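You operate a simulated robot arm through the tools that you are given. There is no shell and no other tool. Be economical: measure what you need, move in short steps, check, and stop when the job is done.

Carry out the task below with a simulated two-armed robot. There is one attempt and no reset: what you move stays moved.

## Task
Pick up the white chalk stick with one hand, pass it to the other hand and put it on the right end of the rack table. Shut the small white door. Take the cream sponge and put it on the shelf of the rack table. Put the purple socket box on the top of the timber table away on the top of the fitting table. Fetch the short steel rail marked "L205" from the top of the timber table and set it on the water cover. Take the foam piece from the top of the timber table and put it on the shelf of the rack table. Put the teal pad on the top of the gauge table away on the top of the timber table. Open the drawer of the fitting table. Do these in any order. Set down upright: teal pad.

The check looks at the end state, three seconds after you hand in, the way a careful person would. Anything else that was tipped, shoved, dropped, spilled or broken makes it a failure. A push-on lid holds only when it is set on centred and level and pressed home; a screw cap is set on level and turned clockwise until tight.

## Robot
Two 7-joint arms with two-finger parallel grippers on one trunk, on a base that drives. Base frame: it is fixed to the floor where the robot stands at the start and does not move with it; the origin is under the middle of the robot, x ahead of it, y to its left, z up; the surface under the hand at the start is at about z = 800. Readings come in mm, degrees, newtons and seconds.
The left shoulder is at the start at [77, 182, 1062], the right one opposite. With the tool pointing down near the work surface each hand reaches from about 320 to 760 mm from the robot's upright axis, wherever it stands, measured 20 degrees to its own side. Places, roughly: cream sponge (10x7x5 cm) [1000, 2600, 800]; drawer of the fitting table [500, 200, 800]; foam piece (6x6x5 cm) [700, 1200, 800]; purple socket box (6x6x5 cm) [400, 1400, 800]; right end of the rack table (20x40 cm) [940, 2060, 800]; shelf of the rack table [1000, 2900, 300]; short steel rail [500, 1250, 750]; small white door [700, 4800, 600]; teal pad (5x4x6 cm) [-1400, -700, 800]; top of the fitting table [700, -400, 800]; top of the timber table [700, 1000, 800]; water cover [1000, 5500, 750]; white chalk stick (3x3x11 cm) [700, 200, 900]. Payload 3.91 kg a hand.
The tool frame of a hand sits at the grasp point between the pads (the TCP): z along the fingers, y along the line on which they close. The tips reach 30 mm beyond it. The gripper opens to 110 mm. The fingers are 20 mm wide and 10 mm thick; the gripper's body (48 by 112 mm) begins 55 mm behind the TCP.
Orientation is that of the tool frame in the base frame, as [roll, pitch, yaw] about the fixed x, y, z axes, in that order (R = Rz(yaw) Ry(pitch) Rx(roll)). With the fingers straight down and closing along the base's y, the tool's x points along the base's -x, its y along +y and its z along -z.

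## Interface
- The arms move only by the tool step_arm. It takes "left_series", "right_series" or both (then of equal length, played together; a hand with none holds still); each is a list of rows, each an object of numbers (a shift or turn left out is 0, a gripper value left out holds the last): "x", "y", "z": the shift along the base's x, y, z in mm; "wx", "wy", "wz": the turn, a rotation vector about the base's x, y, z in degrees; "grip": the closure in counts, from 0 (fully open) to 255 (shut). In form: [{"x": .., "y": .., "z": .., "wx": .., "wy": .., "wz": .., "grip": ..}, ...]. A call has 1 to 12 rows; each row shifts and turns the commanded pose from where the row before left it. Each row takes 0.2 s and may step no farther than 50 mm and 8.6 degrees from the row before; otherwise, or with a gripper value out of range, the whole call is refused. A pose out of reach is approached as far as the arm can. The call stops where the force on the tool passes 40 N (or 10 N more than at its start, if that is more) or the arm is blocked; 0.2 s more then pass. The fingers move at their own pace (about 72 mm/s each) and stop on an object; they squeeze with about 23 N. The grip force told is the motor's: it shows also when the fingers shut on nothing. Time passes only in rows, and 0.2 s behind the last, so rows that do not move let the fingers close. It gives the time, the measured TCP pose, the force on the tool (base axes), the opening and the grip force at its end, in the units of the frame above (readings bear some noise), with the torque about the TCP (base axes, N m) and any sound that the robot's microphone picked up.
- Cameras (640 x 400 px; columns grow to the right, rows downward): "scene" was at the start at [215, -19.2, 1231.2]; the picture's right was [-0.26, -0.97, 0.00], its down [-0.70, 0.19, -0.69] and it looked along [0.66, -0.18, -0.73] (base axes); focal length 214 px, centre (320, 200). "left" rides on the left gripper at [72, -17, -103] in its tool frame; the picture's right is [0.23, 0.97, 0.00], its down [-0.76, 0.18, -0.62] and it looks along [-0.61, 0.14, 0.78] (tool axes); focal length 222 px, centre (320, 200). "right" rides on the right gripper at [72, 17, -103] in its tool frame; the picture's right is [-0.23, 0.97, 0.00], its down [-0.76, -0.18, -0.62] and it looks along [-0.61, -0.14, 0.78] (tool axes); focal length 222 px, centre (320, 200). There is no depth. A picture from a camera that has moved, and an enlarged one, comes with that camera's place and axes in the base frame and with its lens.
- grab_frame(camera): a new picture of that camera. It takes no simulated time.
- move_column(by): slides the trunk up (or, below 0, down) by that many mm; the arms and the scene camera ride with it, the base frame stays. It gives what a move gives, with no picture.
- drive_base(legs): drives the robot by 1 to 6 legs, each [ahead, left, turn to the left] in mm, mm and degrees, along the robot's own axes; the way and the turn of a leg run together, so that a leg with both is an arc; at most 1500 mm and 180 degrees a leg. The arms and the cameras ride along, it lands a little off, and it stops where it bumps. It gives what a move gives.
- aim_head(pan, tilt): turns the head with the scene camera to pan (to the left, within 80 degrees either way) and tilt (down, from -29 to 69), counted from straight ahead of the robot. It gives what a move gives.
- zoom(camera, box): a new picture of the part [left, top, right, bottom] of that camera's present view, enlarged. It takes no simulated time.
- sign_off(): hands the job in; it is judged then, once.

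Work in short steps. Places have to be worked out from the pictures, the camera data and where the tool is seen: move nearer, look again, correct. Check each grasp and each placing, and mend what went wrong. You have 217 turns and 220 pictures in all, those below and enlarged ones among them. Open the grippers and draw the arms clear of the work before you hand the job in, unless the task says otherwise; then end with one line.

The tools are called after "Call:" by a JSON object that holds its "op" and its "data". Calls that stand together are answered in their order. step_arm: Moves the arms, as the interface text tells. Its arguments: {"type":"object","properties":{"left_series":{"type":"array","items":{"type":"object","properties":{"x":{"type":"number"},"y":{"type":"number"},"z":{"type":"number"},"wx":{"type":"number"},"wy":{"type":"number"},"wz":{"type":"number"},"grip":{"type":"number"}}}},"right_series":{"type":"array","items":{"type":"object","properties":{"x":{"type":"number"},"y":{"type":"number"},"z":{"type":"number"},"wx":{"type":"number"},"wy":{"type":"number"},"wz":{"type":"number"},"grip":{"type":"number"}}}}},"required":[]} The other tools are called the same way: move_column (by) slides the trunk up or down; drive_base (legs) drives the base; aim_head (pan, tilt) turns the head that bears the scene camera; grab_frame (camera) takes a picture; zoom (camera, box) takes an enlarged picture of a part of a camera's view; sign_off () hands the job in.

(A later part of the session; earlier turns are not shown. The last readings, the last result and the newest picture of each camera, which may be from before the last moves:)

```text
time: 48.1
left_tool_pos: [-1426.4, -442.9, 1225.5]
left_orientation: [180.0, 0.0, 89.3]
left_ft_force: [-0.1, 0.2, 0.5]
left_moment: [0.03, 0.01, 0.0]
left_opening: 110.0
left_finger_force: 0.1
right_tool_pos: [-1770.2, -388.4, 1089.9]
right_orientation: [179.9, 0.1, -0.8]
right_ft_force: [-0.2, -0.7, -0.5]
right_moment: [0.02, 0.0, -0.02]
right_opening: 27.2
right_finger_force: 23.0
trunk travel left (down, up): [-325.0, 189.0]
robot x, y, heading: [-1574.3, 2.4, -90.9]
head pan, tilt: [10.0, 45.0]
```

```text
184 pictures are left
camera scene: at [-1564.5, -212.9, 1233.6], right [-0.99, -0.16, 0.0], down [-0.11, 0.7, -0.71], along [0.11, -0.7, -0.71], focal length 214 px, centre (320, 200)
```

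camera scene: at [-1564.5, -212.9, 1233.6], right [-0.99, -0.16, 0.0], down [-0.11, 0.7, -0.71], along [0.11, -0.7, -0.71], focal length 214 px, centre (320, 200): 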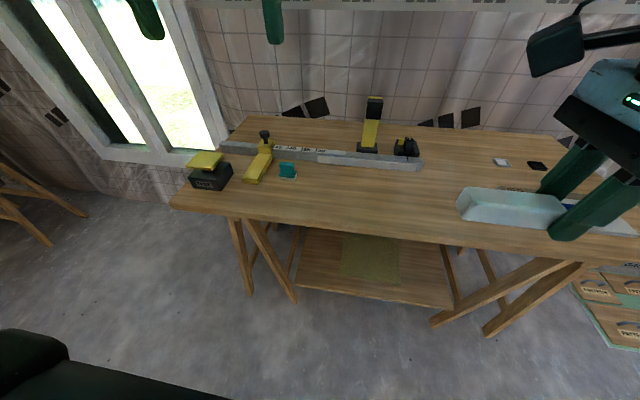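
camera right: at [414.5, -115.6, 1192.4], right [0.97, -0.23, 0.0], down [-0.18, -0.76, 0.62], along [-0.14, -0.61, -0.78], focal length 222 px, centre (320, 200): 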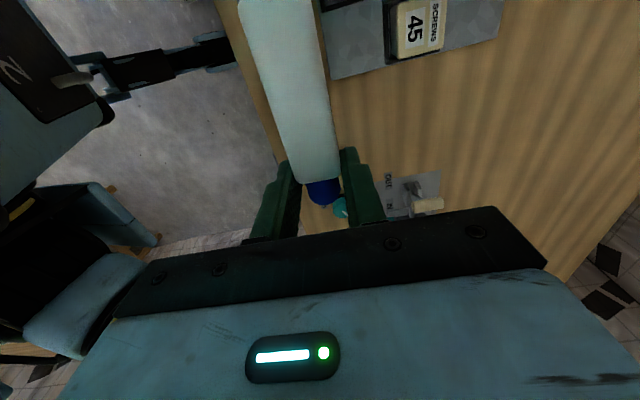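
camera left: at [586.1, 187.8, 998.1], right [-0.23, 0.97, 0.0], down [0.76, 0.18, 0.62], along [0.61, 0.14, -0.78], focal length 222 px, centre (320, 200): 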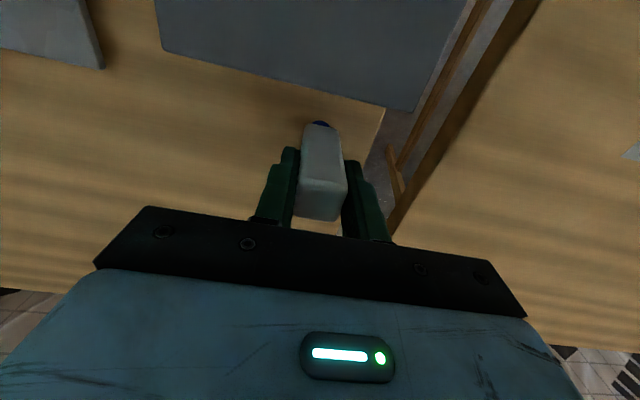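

Drive closer and look with the left wrist camera.

Call:
{"op": "drive_base", "data": {"legs": [[200, 0, 0.9]]}}

Call:
{"op": "grab_frame", "data": {"camera": "left"}}

Call:
{"op": "grab_frame", "data": {"camera": "scene"}}

Call:
{"op": "zoom", "data": {"camera": "scene", "box": [180, 140, 340, 280]}}

```text
time: 49.8
left_tool_pos: [-1419.6, -646.6, 1224.8]
left_orientation: [-180.0, 0.0, 90.2]
left_ft_force: [0.4, -0.7, 0.9]
left_moment: [0.05, -0.01, 0.01]
left_opening: 110.1
left_finger_force: 0.0
right_tool_pos: [-1764.2, -599.9, 1090.5]
right_orientation: [179.8, 0.0, 0.1]
right_ft_force: [0.2, 0.0, 0.0]
right_moment: [-0.02, 0.0, -0.02]
right_opening: 27.2
right_finger_force: 23.2
trunk travel left (down, up): [-325.0, 189.0]
robot x, y, heading: [-1578.2, -200.6, -89.9]
head pan, tilt: [10.0, 45.0]
```

```text
183 pictures are left
camera left: at [-1436.3, -573.3, 1329.5], right [0.97, 0.23, 0.0], down [0.18, -0.76, 0.62], along [0.14, -0.61, -0.78], focal length 222 px, centre (320, 200)
```

left: 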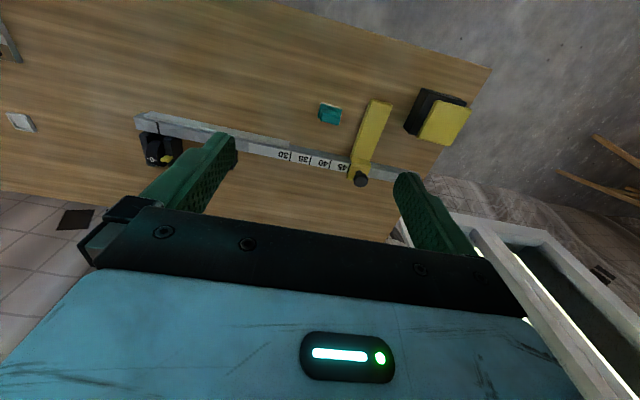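

```text
182 pictures are left
camera scene: at [-1561.9, -418.5, 1233.5], right [-0.98, -0.18, 0.0], down [-0.12, 0.7, -0.71], along [0.12, -0.7, -0.71], focal length 214 px, centre (320, 200)
```

scene: 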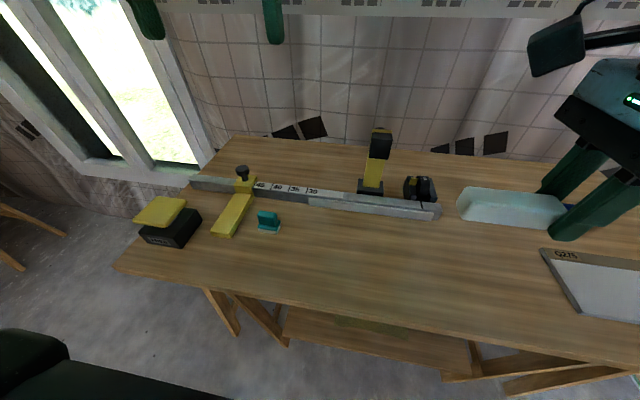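

```text
2.86 times, centred on (260, 210) of scene
camera zoom: at [-1561.9, -418.5, 1233.5], right [-0.98, -0.18, 0.0], down [-0.12, 0.7, -0.71], along [0.12, -0.7, -0.71], focal length 613 px, centre (491, 171)
```

zoom: 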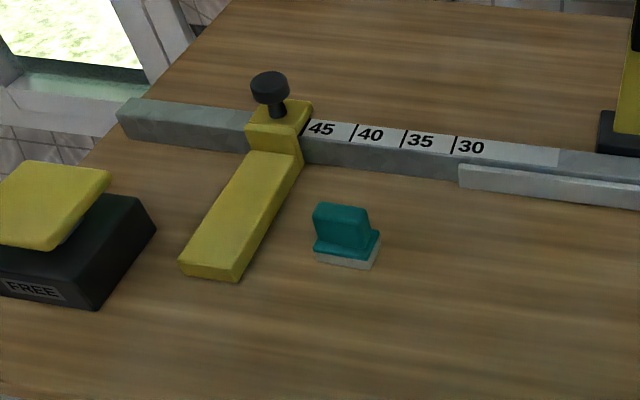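

The pad stands upright at about (−1386, −717). I'll partially open the left gripper (75 mm) to clear the yellow clamp bar and come down above it.

Call:
{"op": "step_arm", "data": {"left_series": [{"x": 17, "y": -35, "z": -30, "grip": 81}, {"x": 17, "y": -35, "z": -30}, {"z": -48}, {"z": -48}, {"z": -48}, {"z": -48}, {"z": -48}]}}

Call:
{"op": "grab_frame", "data": {"camera": "left"}}

Call:
{"op": "zoom", "data": {"camera": "scene", "box": [180, 140, 340, 280]}}

```text
time: 51.4
left_tool_pos: [-1384.4, -712.4, 922.5]
left_orientation: [-180.0, 0.0, 90.2]
left_ft_force: [-0.2, 0.4, -0.1]
left_moment: [0.0, -0.01, -0.03]
left_opening: 74.9
left_finger_force: 0.1
right_tool_pos: [-1763.4, -598.5, 1090.9]
right_orientation: [179.9, 0.1, 0.0]
right_ft_force: [-0.8, 0.8, 0.0]
right_moment: [0.0, 0.02, 0.01]
right_opening: 27.5
right_finger_force: 23.2
trunk travel left (down, up): [-325.0, 189.0]
robot x, y, heading: [-1575.3, -202.8, -90.1]
head pan, tilt: [10.0, 45.0]
```

```text
180 pictures are left
camera left: at [-1400.7, -640.9, 1027.0], right [0.97, 0.23, 0.0], down [0.18, -0.76, 0.62], along [0.14, -0.61, -0.78], focal length 222 px, centre (320, 200)
```

left: 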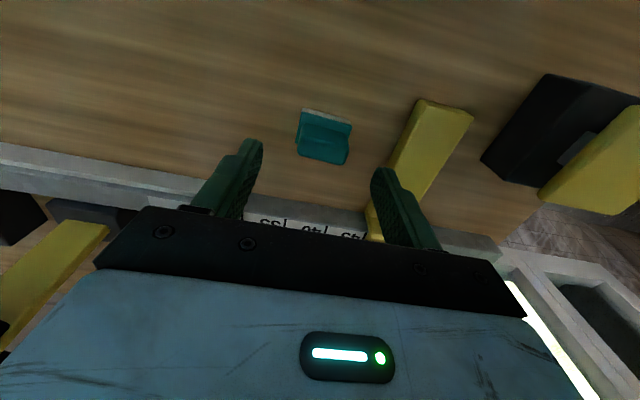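

```text
2.86 times, centred on (260, 210) of scene
camera zoom: at [-1561.5, -418.3, 1233.5], right [-0.98, -0.18, 0.0], down [-0.13, 0.7, -0.71], along [0.12, -0.7, -0.71], focal length 613 px, centre (491, 171)
```

zoom: 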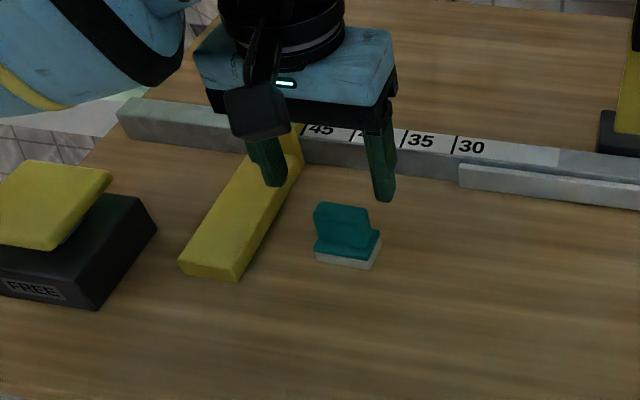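

Aligned within a few mm. Shift (+3, −9) and descend to z≈848, then close.

Call:
{"op": "step_arm", "data": {"left_series": [{"x": 3, "y": -9, "z": -25}, {"z": -30}, {"z": -19}, {"grip": 255}, {"grip": 255}, {"grip": 255}, {"grip": 255}]}}

Call:
{"op": "grab_frame", "data": {"camera": "left"}}

```text
time: 53.0
left_tool_pos: [-1382.5, -722.9, 849.9]
left_orientation: [-180.0, -0.1, 90.2]
left_ft_force: [0.5, -1.1, 0.2]
left_moment: [-0.02, -0.04, -0.03]
left_opening: 43.7
left_finger_force: 22.8
right_tool_pos: [-1764.3, -598.5, 1090.0]
right_orientation: [179.9, 0.1, 0.1]
right_ft_force: [-0.3, 0.4, -0.1]
right_moment: [0.02, 0.06, -0.02]
right_opening: 27.6
right_finger_force: 23.0
trunk travel left (down, up): [-325.0, 189.0]
robot x, y, heading: [-1574.8, -205.9, -89.9]
head pan, tilt: [10.0, 45.0]
```

```text
178 pictures are left
camera left: at [-1399.3, -650.6, 954.4], right [0.97, 0.23, 0.0], down [0.18, -0.76, 0.62], along [0.14, -0.61, -0.78], focal length 222 px, centre (320, 200)
```

left: 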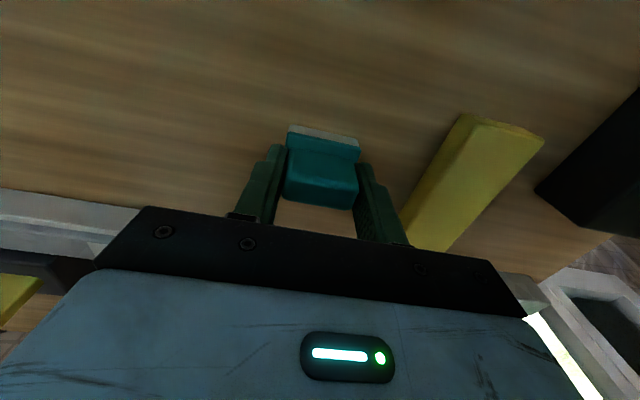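

Pad is gripped (43.7 mm; TCP ≈50 mm above the table). Lift, retract, then drive toward the timber table.

Call:
{"op": "step_arm", "data": {"left_series": [{"z": 25}, {"z": 45}, {"z": 45}, {"z": 45}, {"z": 45}, {"z": 45}, {"y": 45}, {"y": 45}, {"y": 45}]}}

Call:
{"op": "drive_base", "data": {"legs": [[-250, 0, 0], [0, 0, 90], [1200, 0, 0], [0, 950, 0]]}}

Call:
{"op": "aim_head", "data": {"pan": 0, "tilt": 30}}

Call:
{"op": "grab_frame", "data": {"camera": "scene"}}

```text
time: 55.0
left_tool_pos: [-1380.5, -588.0, 1103.0]
left_orientation: [180.0, 0.1, 90.2]
left_ft_force: [-0.2, -0.3, -0.2]
left_moment: [-0.01, -0.02, 0.04]
left_opening: 43.9
left_finger_force: 22.6
right_tool_pos: [-1764.9, -596.7, 1091.8]
right_orientation: [179.8, 0.0, 0.1]
right_ft_force: [0.4, -0.2, -0.3]
right_moment: [-0.02, 0.01, 0.0]
right_opening: 27.3
right_finger_force: 23.1
trunk travel left (down, up): [-325.0, 189.0]
robot x, y, heading: [-1574.1, -200.7, -89.8]
head pan, tilt: [10.0, 45.0]
```

```text
time: 74.6
left_tool_pos: [52.7, 1146.8, 1100.6]
left_orientation: [180.0, 0.0, 177.3]
left_ft_force: [0.4, -0.1, -0.2]
left_moment: [0.01, 0.01, -0.04]
left_opening: 43.1
left_finger_force: 22.4
right_tool_pos: [40.8, 764.1, 1091.2]
right_orientation: [179.9, 0.0, 87.2]
right_ft_force: [-0.1, -0.2, -0.6]
right_moment: [-0.05, 0.02, -0.03]
right_opening: 27.4
right_finger_force: 23.1
trunk travel left (down, up): [-325.0, 189.0]
robot x, y, heading: [-349.2, 972.7, -2.6]
head pan, tilt: [10.0, 45.0]
```

```text
time: 75.4
left_tool_pos: [54.6, 1148.0, 1101.2]
left_orientation: [179.9, 0.0, 177.2]
left_ft_force: [-0.5, 0.6, -0.7]
left_moment: [-0.01, 0.01, 0.01]
left_opening: 43.4
left_finger_force: 23.5
right_tool_pos: [43.0, 763.4, 1090.1]
right_orientation: [179.9, 0.0, 87.2]
right_ft_force: [-0.7, 0.1, -0.2]
right_moment: [-0.06, -0.01, -0.03]
right_opening: 27.5
right_finger_force: 23.1
trunk travel left (down, up): [-325.0, 189.0]
robot x, y, heading: [-344.7, 967.1, -2.6]
head pan, tilt: [0.0, 30.0]
```

```text
177 pictures are left
camera scene: at [-117.5, 962.7, 1256.1], right [-0.05, -1.0, 0.0], down [-0.5, 0.02, -0.87], along [0.86, -0.04, -0.5], focal length 214 px, centre (320, 200)
```

scene: 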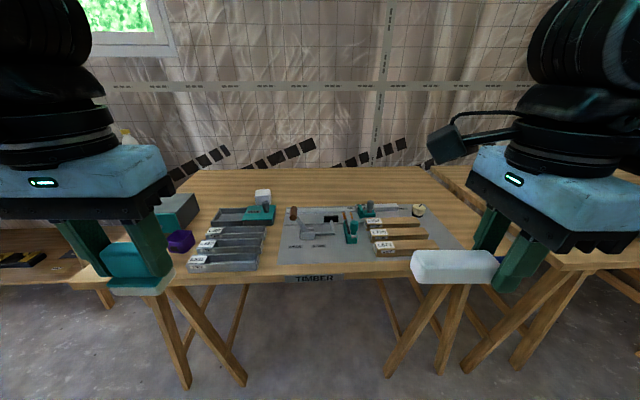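

I see the timber table with its items. Zoom in for detail, then drive nearer.

Call:
{"op": "zoom", "data": {"camera": "scene", "box": [150, 160, 470, 300]}}

Call:
{"op": "drive_base", "data": {"legs": [[310, 0, 2.6]]}}

Call:
{"op": "aim_head", "data": {"pan": 0, "tilt": 50}}

Call:
{"op": "grab_frame", "data": {"camera": "scene"}}

```text
2.00 times, centred on (310, 230) of scene
camera zoom: at [-117.5, 962.7, 1256.1], right [-0.05, -1.0, 0.0], down [-0.5, 0.02, -0.87], along [0.86, -0.04, -0.5], focal length 429 px, centre (340, 140)
```

zoom: 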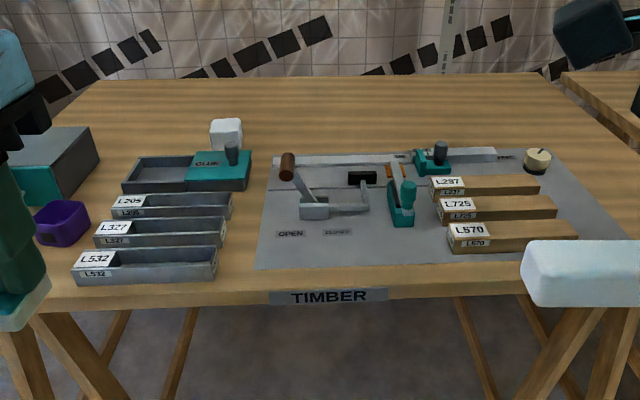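

```text
time: 77.5
left_tool_pos: [356.8, 1156.8, 1103.1]
left_orientation: [-180.0, 0.0, 179.7]
left_ft_force: [-0.2, -0.1, -1.0]
left_moment: [0.02, 0.0, 0.04]
left_opening: 43.4
left_finger_force: 23.1
right_tool_pos: [361.0, 771.9, 1089.8]
right_orientation: [179.9, 0.0, 89.7]
right_ft_force: [0.2, -0.4, -0.1]
right_moment: [-0.04, 0.01, 0.01]
right_opening: 27.4
right_finger_force: 22.7
trunk travel left (down, up): [-325.0, 189.0]
robot x, y, heading: [-34.8, 965.9, -0.4]
head pan, tilt: [0.0, 30.0]
```

```text
time: 78.3
left_tool_pos: [355.1, 1155.9, 1100.9]
left_orientation: [180.0, 0.0, 179.7]
left_ft_force: [0.9, -0.2, -0.7]
left_moment: [0.02, 0.01, 0.01]
left_opening: 43.5
left_finger_force: 22.9
right_tool_pos: [361.5, 772.2, 1090.3]
right_orientation: [179.9, 0.0, 89.6]
right_ft_force: [-0.4, -0.2, -1.0]
right_moment: [-0.01, 0.04, -0.01]
right_opening: 27.2
right_finger_force: 22.9
trunk travel left (down, up): [-325.0, 189.0]
robot x, y, heading: [-36.5, 965.9, -0.4]
head pan, tilt: [0.0, 50.0]
```

```text
175 pictures are left
camera scene: at [179.6, 964.4, 1226.7], right [0.0, -1.0, 0.0], down [-0.77, 0.0, -0.64], along [0.64, 0.0, -0.77], focal length 214 px, centre (320, 200)
```

scene: 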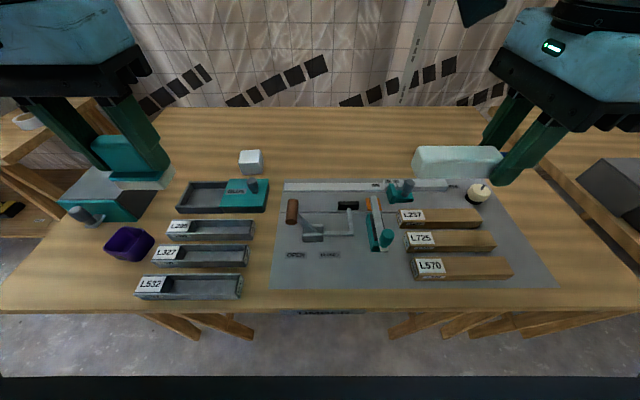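

Free spot for the pad on the timber table: about (680, 1040), behind the grey plate and right of the foam. I move the left hand over there.

Call:
{"op": "step_arm", "data": {"left_series": [{"x": 40, "y": -14, "z": -15}, {"x": 40, "y": -14, "z": -15}, {"x": 40, "y": -14, "z": -15}, {"x": 40, "y": -14, "z": -15}, {"x": 40, "y": -14, "z": -15}, {"x": 40, "y": -14, "z": -15}, {"x": 40, "y": -16}, {"x": 45, "y": -16}, {"z": -45}]}}

Call:
{"op": "grab_frame", "data": {"camera": "left"}}

Call:
{"op": "grab_frame", "data": {"camera": "scene"}}

```text
time: 80.3
left_tool_pos: [656.7, 1051.4, 960.4]
left_orientation: [-180.0, -0.1, 179.5]
left_ft_force: [0.1, 0.4, -0.2]
left_moment: [-0.02, 0.07, 0.02]
left_opening: 43.3
left_finger_force: 23.5
left hand out of reach, approached as far as the arm can: row 8, 9
right_tool_pos: [362.6, 773.1, 1089.8]
right_orientation: [-180.0, 0.1, 89.6]
right_ft_force: [0.6, -0.4, -0.7]
right_moment: [-0.04, -0.03, 0.0]
right_opening: 27.5
right_finger_force: 22.9
trunk travel left (down, up): [-325.0, 189.0]
robot x, y, heading: [-32.9, 963.7, -0.2]
head pan, tilt: [0.0, 50.0]
```

```text
174 pictures are left
camera left: at [585.3, 1035.2, 1065.3], right [-0.22, 0.98, 0.0], down [0.76, 0.17, 0.62], along [0.61, 0.14, -0.78], focal length 222 px, centre (320, 200)
```

left: 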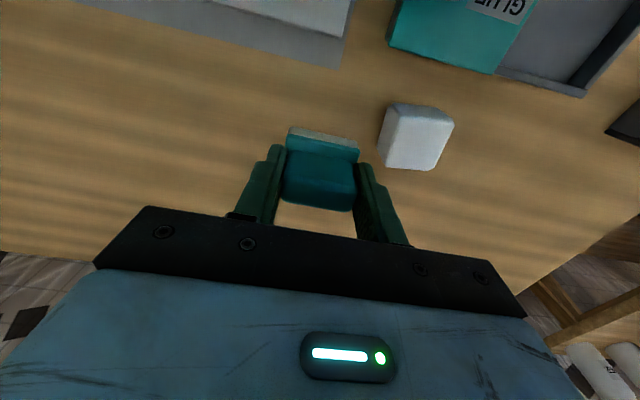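

```text
173 pictures are left
camera scene: at [180.8, 965.2, 1226.4], right [0.0, -1.0, 0.0], down [-0.77, 0.0, -0.64], along [0.64, 0.0, -0.77], focal length 214 px, centre (320, 200)
```

scene: 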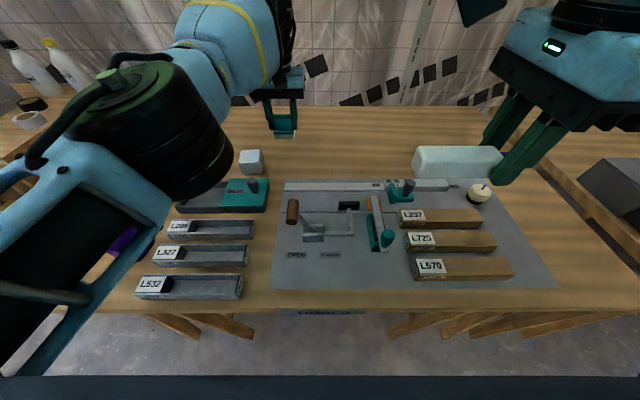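

Reach limits me to x≈657, which is still free table. I back the command off slightly and lower.

Call:
{"op": "step_arm", "data": {"left_series": [{"x": -22, "z": -20}, {"z": -25}, {"z": -25}, {"z": -25}]}}

Call:
{"op": "grab_frame", "data": {"camera": "left"}}

```text
time: 81.3
left_tool_pos: [661.6, 1046.7, 879.0]
left_orientation: [-180.0, -0.1, 179.7]
left_ft_force: [0.1, 0.3, -1.0]
left_moment: [-0.02, 0.02, 0.02]
left_opening: 43.4
left_finger_force: 22.7
left hand out of reach, approached as far as the arm can: row 1, 2
right_tool_pos: [360.8, 772.3, 1089.7]
right_orientation: [179.9, 0.0, 89.7]
right_ft_force: [-0.3, -0.7, 0.1]
right_moment: [0.01, -0.01, -0.02]
right_opening: 27.2
right_finger_force: 23.1
trunk travel left (down, up): [-325.0, 189.0]
robot x, y, heading: [-34.9, 960.8, -0.4]
head pan, tilt: [0.0, 50.0]
```

```text
172 pictures are left
camera left: at [590.0, 1030.5, 983.4], right [-0.22, 0.97, 0.0], down [0.76, 0.17, 0.62], along [0.61, 0.14, -0.78], focal length 222 px, centre (320, 200)
```

left: 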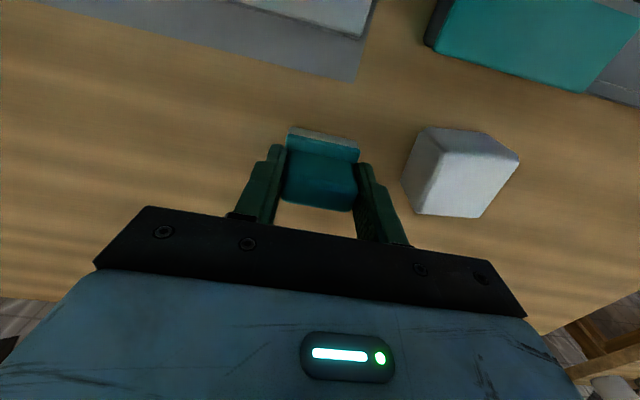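

Lowering gently to contact (expected TCP z≈850).

Call:
{"op": "step_arm", "data": {"left_series": [{"z": -18}, {"z": -6}, {"z": -3}, {"z": -2}]}}

```text
time: 82.3
left_tool_pos: [660.8, 1047.1, 850.9]
left_orientation: [179.9, 0.1, 179.7]
left_ft_force: [1.1, -0.2, -0.4]
left_moment: [0.03, 0.04, -0.02]
left_opening: 43.3
left_finger_force: 23.1
right_tool_pos: [361.0, 773.0, 1091.0]
right_orientation: [180.0, -0.1, 89.6]
right_ft_force: [0.6, 0.5, -0.3]
right_moment: [-0.01, 0.04, -0.01]
right_opening: 27.3
right_finger_force: 22.7
trunk travel left (down, up): [-325.0, 189.0]
robot x, y, heading: [-36.3, 964.6, -0.4]
head pan, tilt: [0.0, 50.0]
```

Call:
{"op": "step_arm", "data": {"left_series": [{"z": -2}, {"z": -1}, {"z": -1}]}}

Call:
{"op": "zoom", "data": {"camera": "scene", "box": [220, 100, 360, 220]}}

```text
time: 83.1
left_tool_pos: [660.1, 1047.6, 849.3]
left_orientation: [-180.0, 0.1, 179.7]
left_ft_force: [0.8, -1.0, 15.7]
left_moment: [0.03, 0.04, 0.02]
left_opening: 43.4
left_finger_force: 23.1
right_tool_pos: [359.7, 771.8, 1091.7]
right_orientation: [179.8, 0.0, 89.7]
right_ft_force: [-0.5, -0.2, 0.9]
right_moment: [-0.05, 0.01, 0.0]
right_opening: 27.2
right_finger_force: 23.5
trunk travel left (down, up): [-325.0, 189.0]
robot x, y, heading: [-33.3, 962.4, -0.3]
head pan, tilt: [0.0, 50.0]
```

```text
3.33 times, centred on (290, 160) of scene
camera zoom: at [178.2, 964.1, 1227.0], right [0.0, -1.0, 0.0], down [-0.77, 0.0, -0.64], along [0.64, 0.0, -0.77], focal length 715 px, centre (420, 333)
```

zoom: 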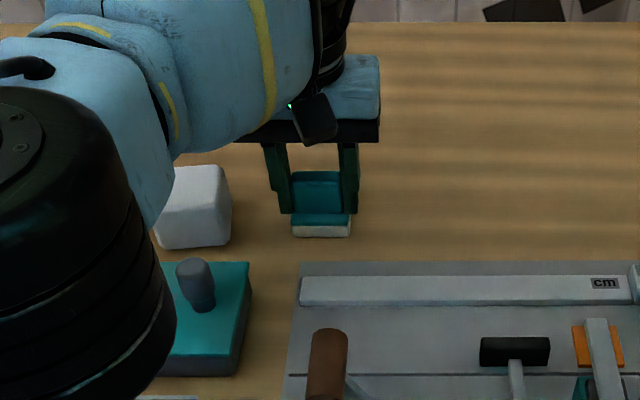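

Contact made (15.7 N up). Release to a limited opening and rise.

Call:
{"op": "step_arm", "data": {"left_series": [{"z": 1}, {"grip": 110}, {"grip": 110}, {"z": 20}, {"z": 40}, {"z": 45}]}}

Call:
{"op": "grab_frame", "data": {"camera": "left"}}

Call:
{"op": "zoom", "data": {"camera": "scene", "box": [220, 100, 360, 220]}}

```text
time: 84.5
left_tool_pos: [657.2, 1047.7, 956.4]
left_orientation: [-179.9, -0.1, 179.8]
left_ft_force: [0.4, 0.4, -0.1]
left_moment: [0.03, -0.01, 0.0]
left_opening: 62.9
left_finger_force: 0.0
left hand out of reach, approached as far as the arm can: row 6
right_tool_pos: [360.8, 772.1, 1091.2]
right_orientation: [179.9, 0.0, 89.7]
right_ft_force: [-0.5, 0.7, -0.7]
right_moment: [-0.03, -0.03, 0.02]
right_opening: 27.5
right_finger_force: 22.9
trunk travel left (down, up): [-325.0, 189.0]
robot x, y, heading: [-37.0, 968.0, -0.5]
head pan, tilt: [0.0, 50.0]
```

```text
170 pictures are left
camera left: at [585.3, 1030.9, 1060.8], right [-0.22, 0.97, 0.0], down [0.76, 0.17, 0.62], along [0.61, 0.14, -0.78], focal length 222 px, centre (320, 200)
```

left: 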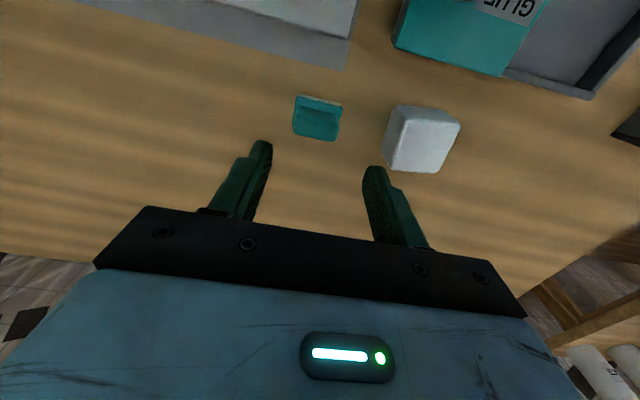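

```text
3.33 times, centred on (290, 160) of scene
camera zoom: at [178.9, 964.1, 1226.8], right [0.0, -1.0, 0.0], down [-0.77, 0.0, -0.64], along [0.64, 0.0, -0.77], focal length 715 px, centre (420, 333)
```

zoom: 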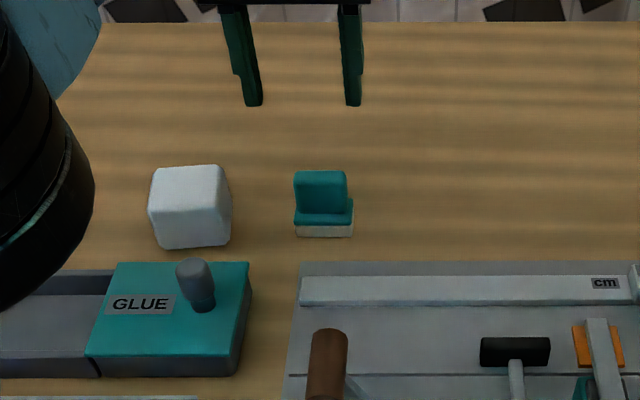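

The pad stands upright and free. Next the foam at about (657, 1157): move over with gripper open.

Call:
{"op": "step_arm", "data": {"left_series": [{"y": 40, "grip": 30}, {"y": 40}, {"y": 29, "z": -20}, {"z": -25}]}}

Call:
{"op": "grab_frame", "data": {"camera": "left"}}

```text
time: 85.5
left_tool_pos: [679.7, 1145.8, 909.0]
left_orientation: [179.9, -0.2, -180.0]
left_ft_force: [0.2, -0.3, -0.1]
left_moment: [0.01, 0.03, 0.0]
left_opening: 96.8
left_finger_force: 0.1
left hand out of reach, approached as far as the arm can: row 1, 2, 3
right_tool_pos: [361.1, 770.8, 1089.9]
right_orientation: [179.9, -0.1, 89.7]
right_ft_force: [-0.3, 0.2, 0.9]
right_moment: [-0.01, -0.02, 0.04]
right_opening: 27.0
right_finger_force: 23.2
trunk travel left (down, up): [-325.0, 189.0]
robot x, y, heading: [-33.3, 963.5, -0.4]
head pan, tilt: [0.0, 50.0]
```

```text
168 pictures are left
camera left: at [607.7, 1128.6, 1013.9], right [-0.23, 0.97, 0.0], down [0.76, 0.18, 0.62], along [0.61, 0.14, -0.78], focal length 222 px, centre (320, 200)
```

left: 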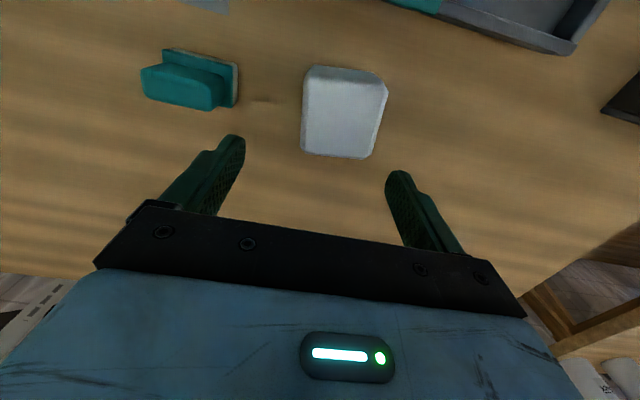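

Foam's top centre at about (660, 1158). Correct, descend, and grip at z≈836.

Call:
{"op": "step_arm", "data": {"left_series": [{"x": -20, "y": 12}, {"z": -25}, {"z": -25}, {"z": -22}, {"grip": 255}, {"grip": 255}, {"grip": 255}, {"grip": 255}]}}

Call:
{"op": "grab_frame", "data": {"camera": "left"}}

```text
time: 87.3
left_tool_pos: [679.2, 1143.9, 836.0]
left_orientation: [-180.0, 0.0, 179.9]
left_ft_force: [0.3, 0.4, -1.0]
left_moment: [-0.02, -0.01, 0.02]
left_opening: 58.9
left_finger_force: 22.9
left hand out of reach, approached as far as the arm can: row 1
right_tool_pos: [360.8, 771.3, 1090.3]
right_orientation: [179.9, 0.0, 89.7]
right_ft_force: [-0.1, 0.5, -0.3]
right_moment: [-0.06, 0.0, 0.0]
right_opening: 27.5
right_finger_force: 22.9
trunk travel left (down, up): [-325.0, 189.0]
robot x, y, heading: [-33.0, 960.9, -0.4]
head pan, tilt: [0.0, 50.0]
```

```text
167 pictures are left
camera left: at [607.6, 1127.7, 941.3], right [-0.23, 0.97, 0.0], down [0.76, 0.18, 0.62], along [0.61, 0.14, -0.78], focal length 222 px, centre (320, 200)
```

left: 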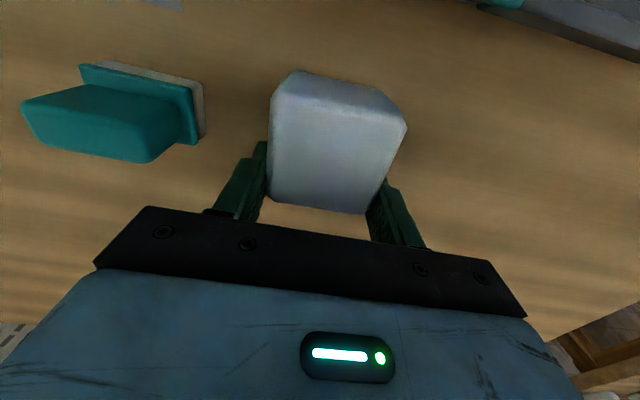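

The command was clipped by reach, so the grip is ~20 mm off-centre. I reopen, shift and regrip centred.

Call:
{"op": "step_arm", "data": {"left_series": [{"grip": 50}, {"grip": 50}, {"x": -10}, {"x": -8}]}}

Call:
{"op": "grab_frame", "data": {"camera": "left"}}

```text
time: 88.3
left_tool_pos: [679.2, 1141.5, 837.3]
left_orientation: [180.0, 0.0, 179.7]
left_ft_force: [0.6, 0.0, -0.1]
left_moment: [0.0, -0.01, 0.02]
left_opening: 88.5
left_finger_force: 0.0
left hand out of reach, approached as far as the arm can: row 3, 4
right_tool_pos: [360.5, 772.9, 1090.3]
right_orientation: [179.9, 0.1, 89.7]
right_ft_force: [0.0, 0.6, -0.2]
right_moment: [-0.03, 0.02, 0.02]
right_opening: 27.5
right_finger_force: 22.3
trunk travel left (down, up): [-325.0, 189.0]
robot x, y, heading: [-36.8, 962.6, -0.3]
head pan, tilt: [0.0, 50.0]
```

```text
166 pictures are left
camera left: at [607.2, 1125.5, 941.6], right [-0.22, 0.97, 0.0], down [0.76, 0.17, 0.62], along [0.61, 0.14, -0.78], focal length 222 px, centre (320, 200)
```

left: 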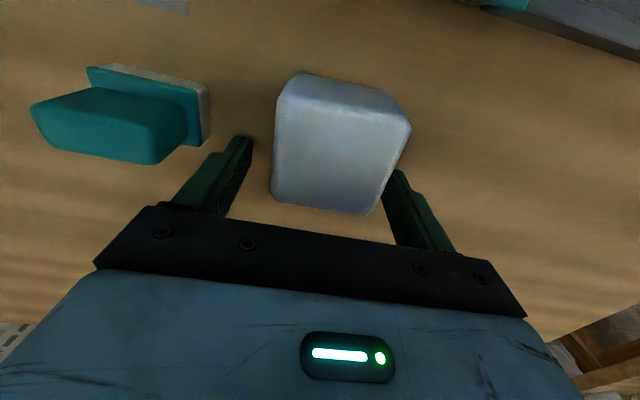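

The arm seems to be in a joint-limited configuration. I rise and pull back to unlock it, then re-approach.

Call:
{"op": "step_arm", "data": {"left_series": [{"z": 40}, {"z": 40}, {"x": -30, "z": 30}, {"x": -30, "z": 20}, {"x": -30}, {"x": -30}]}}

Call:
{"op": "grab_frame", "data": {"camera": "scene"}}

```text
time: 89.7
left_tool_pos: [672.8, 1129.8, 954.7]
left_orientation: [180.0, -0.1, 179.6]
left_ft_force: [-0.9, -0.1, -0.8]
left_moment: [0.0, 0.01, 0.04]
left_opening: 88.5
left_finger_force: 0.1
left hand out of reach, approached as far as the arm can: row 3, 4, 5, 6
right_tool_pos: [361.4, 772.3, 1090.8]
right_orientation: [179.8, -0.1, 89.7]
right_ft_force: [0.6, -0.4, -0.4]
right_moment: [0.0, 0.02, 0.04]
right_opening: 27.4
right_finger_force: 22.9
trunk travel left (down, up): [-325.0, 189.0]
robot x, y, heading: [-36.0, 966.0, -0.2]
head pan, tilt: [0.0, 50.0]
```

```text
165 pictures are left
camera scene: at [179.6, 964.3, 1226.6], right [0.0, -1.0, 0.0], down [-0.77, 0.0, -0.64], along [0.64, 0.0, -0.77], focal length 214 px, centre (320, 200)
```

scene: 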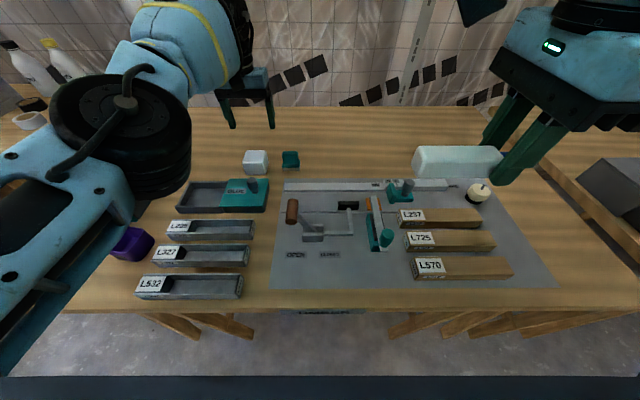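

I'll retrace: go back in −y along the way it came, then retract in x.

Call:
{"op": "step_arm", "data": {"left_series": [{"y": -40}, {"y": -40}, {"x": -40}, {"x": -40}, {"x": -40}]}}

```text
time: 90.9
left_tool_pos: [655.5, 1045.6, 955.1]
left_orientation: [180.0, -0.1, 179.8]
left_ft_force: [0.0, 0.1, -1.3]
left_moment: [0.0, 0.05, 0.03]
left_opening: 88.5
left_finger_force: 0.1
left hand out of reach, approached as far as the arm can: row 1, 2, 3, 4, 5
right_tool_pos: [360.9, 771.9, 1090.5]
right_orientation: [179.8, -0.1, 89.7]
right_ft_force: [-0.3, 0.0, -0.4]
right_moment: [0.0, -0.01, 0.0]
right_opening: 27.2
right_finger_force: 23.2
trunk travel left (down, up): [-325.0, 189.0]
robot x, y, heading: [-37.8, 964.1, -0.3]
head pan, tilt: [0.0, 50.0]
```

Testing: raise toward shoulder height and pull back together to see whether x frees up.

Call:
{"op": "step_arm", "data": {"left_series": [{"z": 45}, {"z": 45}, {"x": -45}, {"x": -45}, {"x": -45}, {"x": -45}]}}

Call:
{"op": "grab_frame", "data": {"camera": "scene"}}

```text
time: 92.3
left_tool_pos: [460.2, 1047.2, 1028.6]
left_orientation: [180.0, 0.1, 179.8]
left_ft_force: [-1.1, 0.0, 0.3]
left_moment: [-0.03, 0.0, -0.01]
left_opening: 88.5
left_finger_force: 0.0
left hand out of reach, approached as far as the arm can: row 1, 2
right_tool_pos: [361.4, 772.9, 1090.1]
right_orientation: [179.9, -0.1, 89.7]
right_ft_force: [0.2, 0.2, 0.4]
right_moment: [0.0, -0.01, 0.01]
right_opening: 27.2
right_finger_force: 23.2
trunk travel left (down, up): [-325.0, 189.0]
robot x, y, heading: [-36.5, 961.3, -0.2]
head pan, tilt: [0.0, 50.0]
```

```text
164 pictures are left
camera scene: at [179.2, 964.4, 1226.7], right [0.0, -1.0, 0.0], down [-0.77, 0.0, -0.64], along [0.64, 0.0, -0.77], focal length 214 px, centre (320, 200)
```

scene: 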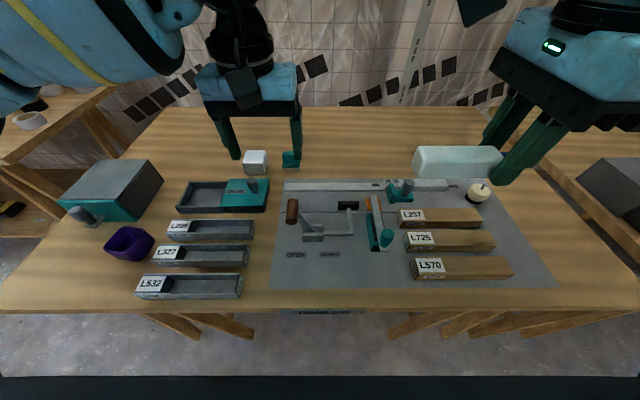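

Arm is free again. I drive 35 mm closer to avoid the reach boundary, then position above the foam.

Call:
{"op": "drive_base", "data": {"legs": [[35, 0, 0]]}}

Call:
{"op": "step_arm", "data": {"left_series": [{"x": 30, "y": 25}, {"x": 30, "y": 25}, {"x": 30, "y": 20}, {"x": 30, "y": 20, "z": -20}, {"x": 25, "y": 6, "z": -30}, {"x": 20, "z": -30}]}}

Call:
{"op": "grab_frame", "data": {"camera": "left"}}

```text
time: 93.2
left_tool_pos: [496.7, 1047.0, 1029.1]
left_orientation: [179.9, 0.1, 179.7]
left_ft_force: [0.7, 0.6, -0.1]
left_moment: [0.0, 0.03, 0.01]
left_opening: 88.6
left_finger_force: 0.0
right_tool_pos: [397.5, 773.2, 1090.8]
right_orientation: [179.9, 0.0, 89.7]
right_ft_force: [0.8, -0.4, 0.6]
right_moment: [0.02, 0.01, -0.04]
right_opening: 27.2
right_finger_force: 22.9
trunk travel left (down, up): [-325.0, 189.0]
robot x, y, heading: [0.4, 966.8, -0.3]
head pan, tilt: [0.0, 50.0]
```

```text
time: 94.6
left_tool_pos: [661.1, 1143.9, 947.0]
left_orientation: [180.0, 0.0, 179.8]
left_ft_force: [0.0, -0.3, 1.0]
left_moment: [0.02, 0.0, -0.01]
left_opening: 88.4
left_finger_force: 0.1
right_tool_pos: [397.5, 772.7, 1091.1]
right_orientation: [179.8, 0.0, 89.7]
right_ft_force: [-0.2, 0.3, -0.4]
right_moment: [-0.02, 0.02, 0.04]
right_opening: 27.3
right_finger_force: 23.5
trunk travel left (down, up): [-325.0, 189.0]
robot x, y, heading: [0.9, 964.8, -0.3]
head pan, tilt: [0.0, 50.0]
```

```text
163 pictures are left
camera left: at [589.5, 1127.4, 1051.2], right [-0.22, 0.97, 0.0], down [0.76, 0.17, 0.62], along [0.61, 0.14, -0.78], focal length 222 px, centre (320, 200)
```

left: 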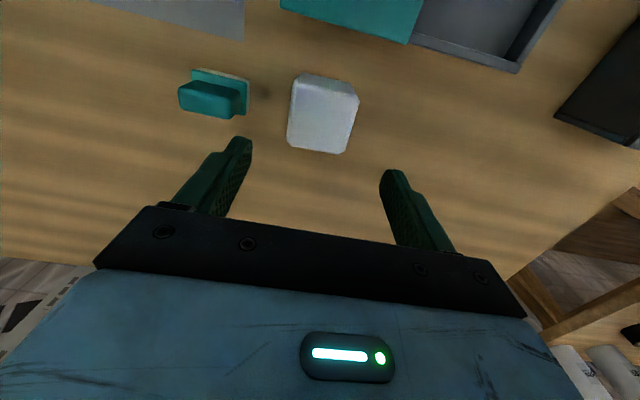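

Foam centre (658, 1147): now properly aligned. Descend and grip.

Call:
{"op": "step_arm", "data": {"left_series": [{"x": -3, "y": 2, "z": -40}, {"z": -40}, {"z": -30}, {"grip": 255}, {"grip": 255}, {"grip": 255}, {"grip": 255}]}}

Call:
{"op": "step_arm", "data": {"left_series": [{"z": 30}, {"z": 45}, {"z": 45}, {"x": -30, "z": 45}, {"x": -40, "z": 40}, {"x": -40}, {"x": -40}, {"x": -40}]}}

Call:
{"op": "grab_frame", "data": {"camera": "left"}}

Call:
{"op": "grab_frame", "data": {"camera": "scene"}}

```text
time: 96.2
left_tool_pos: [660.0, 1144.9, 840.1]
left_orientation: [-179.9, 0.0, 179.7]
left_ft_force: [0.3, 0.2, -0.2]
left_moment: [-0.01, -0.04, 0.0]
left_opening: 58.9
left_finger_force: 23.0
right_tool_pos: [397.1, 772.6, 1089.9]
right_orientation: [179.9, 0.1, 89.8]
right_ft_force: [-0.5, 0.7, 0.2]
right_moment: [-0.02, 0.0, 0.02]
right_opening: 27.1
right_finger_force: 23.1
trunk travel left (down, up): [-325.0, 189.0]
robot x, y, heading: [-0.2, 964.1, -0.4]
head pan, tilt: [0.0, 50.0]
```

```text
refused: row 4 steps farther than a row can; nothing moved
```

```text
162 pictures are left
camera left: at [587.6, 1128.5, 944.2], right [-0.22, 0.97, 0.0], down [0.76, 0.17, 0.62], along [0.61, 0.14, -0.78], focal length 222 px, centre (320, 200)
```

left: 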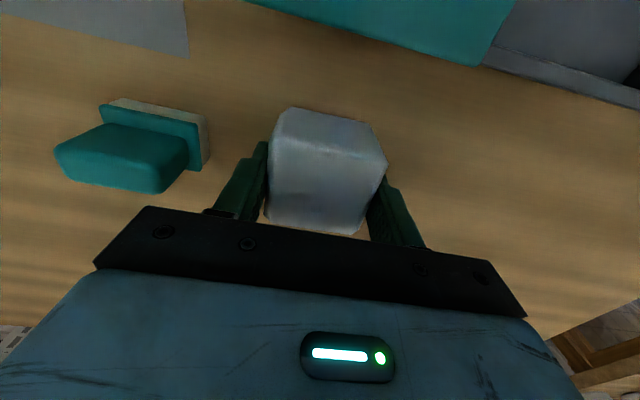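

```text
161 pictures are left
camera scene: at [215.5, 964.3, 1226.6], right [0.0, -1.0, 0.0], down [-0.77, 0.0, -0.64], along [0.64, 0.0, -0.77], focal length 214 px, centre (320, 200)
```

scene: 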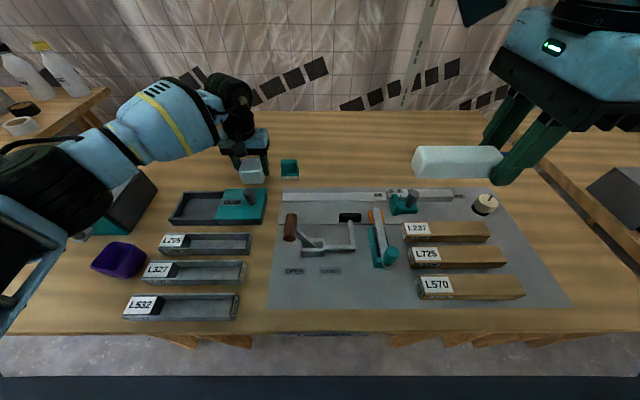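

Foam is centred in the grip. Lift and retract in smaller steps.

Call:
{"op": "step_arm", "data": {"left_series": [{"z": 30}, {"z": 40}, {"z": 40}, {"x": -30, "z": 35}, {"x": -30, "z": 35}, {"x": -40, "z": 20}, {"x": -40, "z": 20}, {"x": -40, "y": 10}, {"x": -40, "y": 10}]}}

Call:
{"op": "aim_head", "data": {"pan": 60, "tilt": 20}}

Call:
{"op": "grab_frame", "data": {"camera": "scene"}}

```text
time: 98.2
left_tool_pos: [434.2, 1167.6, 1060.7]
left_orientation: [179.9, 0.2, 179.8]
left_ft_force: [0.4, 0.5, 0.3]
left_moment: [0.01, 0.0, 0.0]
left_opening: 58.8
left_finger_force: 22.7
right_tool_pos: [395.8, 772.8, 1091.3]
right_orientation: [180.0, 0.1, 89.7]
right_ft_force: [-0.1, -0.2, 0.6]
right_moment: [-0.03, -0.03, 0.03]
right_opening: 27.2
right_finger_force: 23.3
trunk travel left (down, up): [-325.0, 189.0]
robot x, y, heading: [0.1, 963.8, -0.2]
head pan, tilt: [0.0, 50.0]
```

```text
time: 99.5
left_tool_pos: [436.8, 1166.1, 1059.8]
left_orientation: [-180.0, -0.1, 179.8]
left_ft_force: [0.0, 0.7, -0.4]
left_moment: [0.01, -0.03, 0.01]
left_opening: 58.8
left_finger_force: 23.5
right_tool_pos: [397.4, 771.7, 1089.9]
right_orientation: [179.9, 0.0, 89.7]
right_ft_force: [0.9, -0.3, 0.4]
right_moment: [0.0, -0.02, 0.01]
right_opening: 27.7
right_finger_force: 23.4
trunk travel left (down, up): [-325.0, 189.0]
robot x, y, heading: [-0.1, 963.4, -0.3]
head pan, tilt: [60.0, 20.0]
```

```text
160 pictures are left
camera scene: at [185.4, 1045.1, 1272.2], right [0.86, -0.5, 0.0], down [-0.17, -0.3, -0.94], along [0.47, 0.81, -0.34], focal length 214 px, centre (320, 200)
```

scene: 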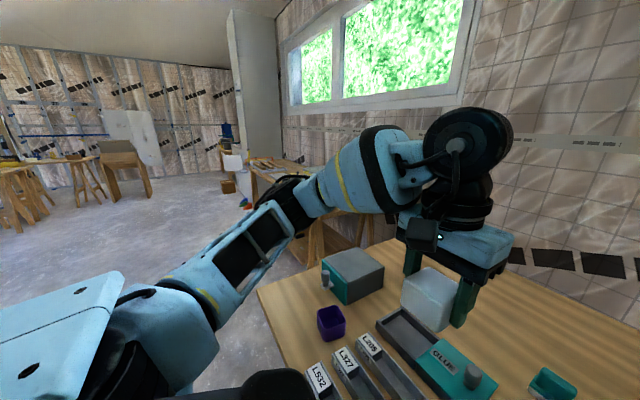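

Now to the rack table: back off and drive left, then look.

Call:
{"op": "drive_base", "data": {"legs": [[-300, 0, 0], [0, 1400, 0]]}}

Call:
{"op": "aim_head", "data": {"pan": 10, "tilt": 30}}

Call:
{"op": "grab_frame", "data": {"camera": "scene"}}

```text
time: 113.8
left_tool_pos: [147.4, 2598.2, 1059.9]
left_orientation: [179.9, 0.0, 179.4]
left_ft_force: [-0.5, -0.9, -0.3]
left_moment: [0.01, 0.01, 0.01]
left_opening: 58.7
left_finger_force: 23.1
right_tool_pos: [104.4, 2206.3, 1090.4]
right_orientation: [-180.0, 0.0, 89.3]
right_ft_force: [-0.3, -0.2, 0.2]
right_moment: [0.02, 0.0, 0.02]
right_opening: 27.2
right_finger_force: 22.6
trunk travel left (down, up): [-325.0, 189.0]
robot x, y, heading: [-292.2, 2399.0, -0.6]
head pan, tilt: [60.0, 20.0]
```

```text
time: 115.0
left_tool_pos: [148.0, 2598.7, 1060.1]
left_orientation: [179.9, 0.0, 179.3]
left_ft_force: [0.1, 0.3, -0.3]
left_moment: [-0.02, 0.01, 0.04]
left_opening: 58.7
left_finger_force: 23.1
right_tool_pos: [105.1, 2205.1, 1090.4]
right_orientation: [179.8, 0.1, 89.3]
right_ft_force: [-0.5, 0.2, 0.3]
right_moment: [-0.03, 0.0, -0.02]
right_opening: 27.4
right_finger_force: 23.1
trunk travel left (down, up): [-325.0, 189.0]
robot x, y, heading: [-289.9, 2399.5, -0.9]
head pan, tilt: [10.0, 30.0]
```

```text
159 pictures are left
camera scene: at [-62.1, 2414.7, 1256.2], right [0.16, -0.99, 0.0], down [-0.49, -0.08, -0.87], along [0.85, 0.14, -0.5], focal length 214 px, centre (320, 200)
```

scene: 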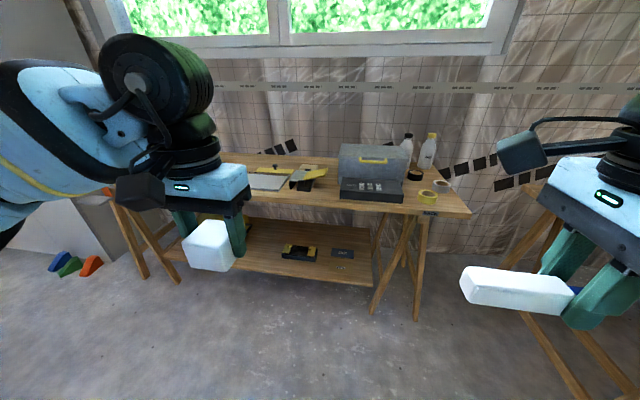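

The rack table is in view: front edge x≈690, right end y≈1950, shelf at z≈300. I drive nearer its right end first to look at free spots for the chalk.

Call:
{"op": "drive_base", "data": {"legs": [[0, -230, 0.8], [610, 0, 0]]}}

Call:
{"op": "aim_head", "data": {"pan": -10, "tilt": 45}}

Call:
{"op": "grab_frame", "data": {"camera": "scene"}}

```text
time: 120.8
left_tool_pos: [767.6, 2350.7, 1059.4]
left_orientation: [180.0, 0.0, 178.8]
left_ft_force: [-1.2, 0.3, -0.6]
left_moment: [0.02, 0.05, 0.02]
left_opening: 59.0
left_finger_force: 23.0
right_tool_pos: [722.0, 1957.1, 1090.9]
right_orientation: [179.8, -0.1, 88.9]
right_ft_force: [0.8, 0.3, 0.1]
right_moment: [-0.01, 0.02, -0.02]
right_opening: 27.4
right_finger_force: 23.2
trunk travel left (down, up): [-325.0, 189.0]
robot x, y, heading: [329.2, 2154.2, -1.1]
head pan, tilt: [10.0, 30.0]
```

```text
time: 121.7
left_tool_pos: [767.5, 2350.8, 1060.8]
left_orientation: [-180.0, 0.0, 178.8]
left_ft_force: [-0.2, 0.0, 0.3]
left_moment: [0.01, 0.01, 0.04]
left_opening: 58.9
left_finger_force: 23.0
right_tool_pos: [722.0, 1957.0, 1089.9]
right_orientation: [179.8, 0.0, 88.8]
right_ft_force: [1.2, 0.1, 0.2]
right_moment: [-0.03, 0.01, 0.0]
right_opening: 27.7
right_finger_force: 23.4
trunk travel left (down, up): [-325.0, 189.0]
robot x, y, heading: [328.5, 2152.9, -1.2]
head pan, tilt: [-10.0, 45.0]
```

```text
158 pictures are left
camera scene: at [546.3, 2138.2, 1233.6], right [-0.19, -0.98, 0.0], down [-0.69, 0.14, -0.71], along [0.69, -0.14, -0.71], focal length 214 px, centre (320, 200)
```

scene: 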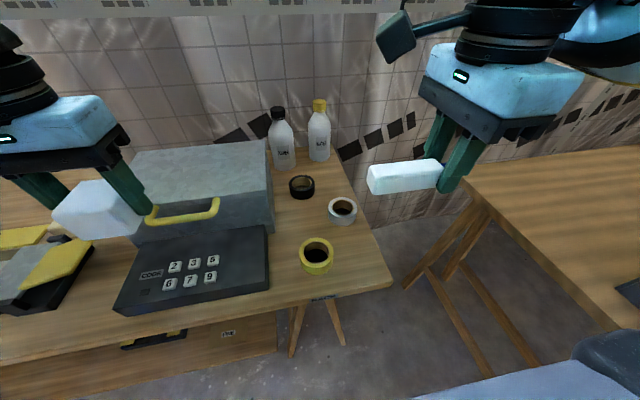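

The right end has three tape rolls and two bottles; a free patch lies at about x 830–980, y 2050–2180. I'll raise the left hand for clearance, rotate the right one by +90°, and shift the base.

Call:
{"op": "step_arm", "data": {"left_series": [{"z": 40}, {"z": 40}, {"z": 20}, {}, {}, {}, {}, {}, {}, {}, {}], "right_series": [{"z": 20, "y": 10, "wz": 8.5}, {"z": 20, "y": 10, "wz": 8.5}, {"z": 20, "wz": 8.5}, {"wz": 8.5}, {"wz": 8.5}, {"wz": 8.5}, {"wz": 8.5}, {"wz": 8.5}, {"wz": 8.5}, {"wz": 8.5}, {"wz": 6}]}}

Call:
{"op": "drive_base", "data": {"legs": [[70, 110, 1.2]]}}

Call:
{"op": "grab_frame", "data": {"camera": "scene"}}

Call:
{"op": "grab_frame", "data": {"camera": "right"}}

```text
time: 124.0
left_tool_pos: [763.8, 2347.9, 1157.3]
left_orientation: [-179.9, 0.0, 178.8]
left_ft_force: [0.2, 0.4, 0.6]
left_moment: [0.0, 0.0, -0.03]
left_opening: 58.7
left_finger_force: 23.6
right_tool_pos: [722.9, 1977.4, 1150.8]
right_orientation: [179.9, 0.0, 179.9]
right_ft_force: [0.1, 0.4, -0.4]
right_moment: [0.0, -0.02, -0.01]
right_opening: 27.2
right_finger_force: 22.8
trunk travel left (down, up): [-325.0, 189.0]
robot x, y, heading: [325.9, 2152.8, -1.5]
head pan, tilt: [-10.0, 45.0]
```

```text
time: 125.7
left_tool_pos: [829.5, 2464.1, 1157.2]
left_orientation: [180.0, 0.0, 179.8]
left_ft_force: [0.4, -0.5, -0.3]
left_moment: [0.0, 0.01, -0.02]
left_opening: 58.6
left_finger_force: 23.5
right_tool_pos: [796.2, 2092.6, 1151.4]
right_orientation: [179.9, 0.1, -179.2]
right_ft_force: [-0.4, 0.5, -0.9]
right_moment: [-0.03, -0.02, 0.02]
right_opening: 27.5
right_finger_force: 22.6
trunk travel left (down, up): [-325.0, 189.0]
robot x, y, heading: [395.5, 2263.2, -0.3]
head pan, tilt: [-10.0, 45.0]
```

```text
157 pictures are left
camera scene: at [616.9, 2250.3, 1233.5], right [-0.18, -0.98, 0.0], down [-0.7, 0.12, -0.71], along [0.7, -0.12, -0.71], focal length 214 px, centre (320, 200)
```

scene: 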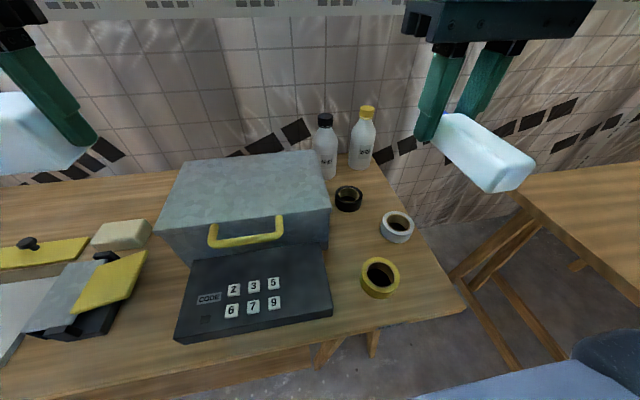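

```text
156 pictures are left
camera right: at [724.4, 2109.9, 1252.7], right [0.21, 0.98, 0.0], down [0.76, -0.17, 0.62], along [0.61, -0.13, -0.78], focal length 222 px, centre (320, 200)
```

right: 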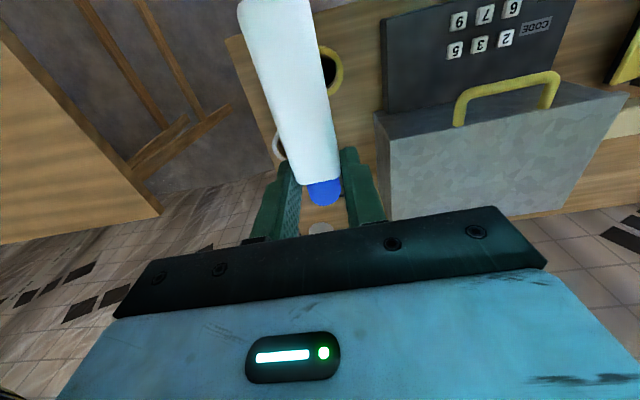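

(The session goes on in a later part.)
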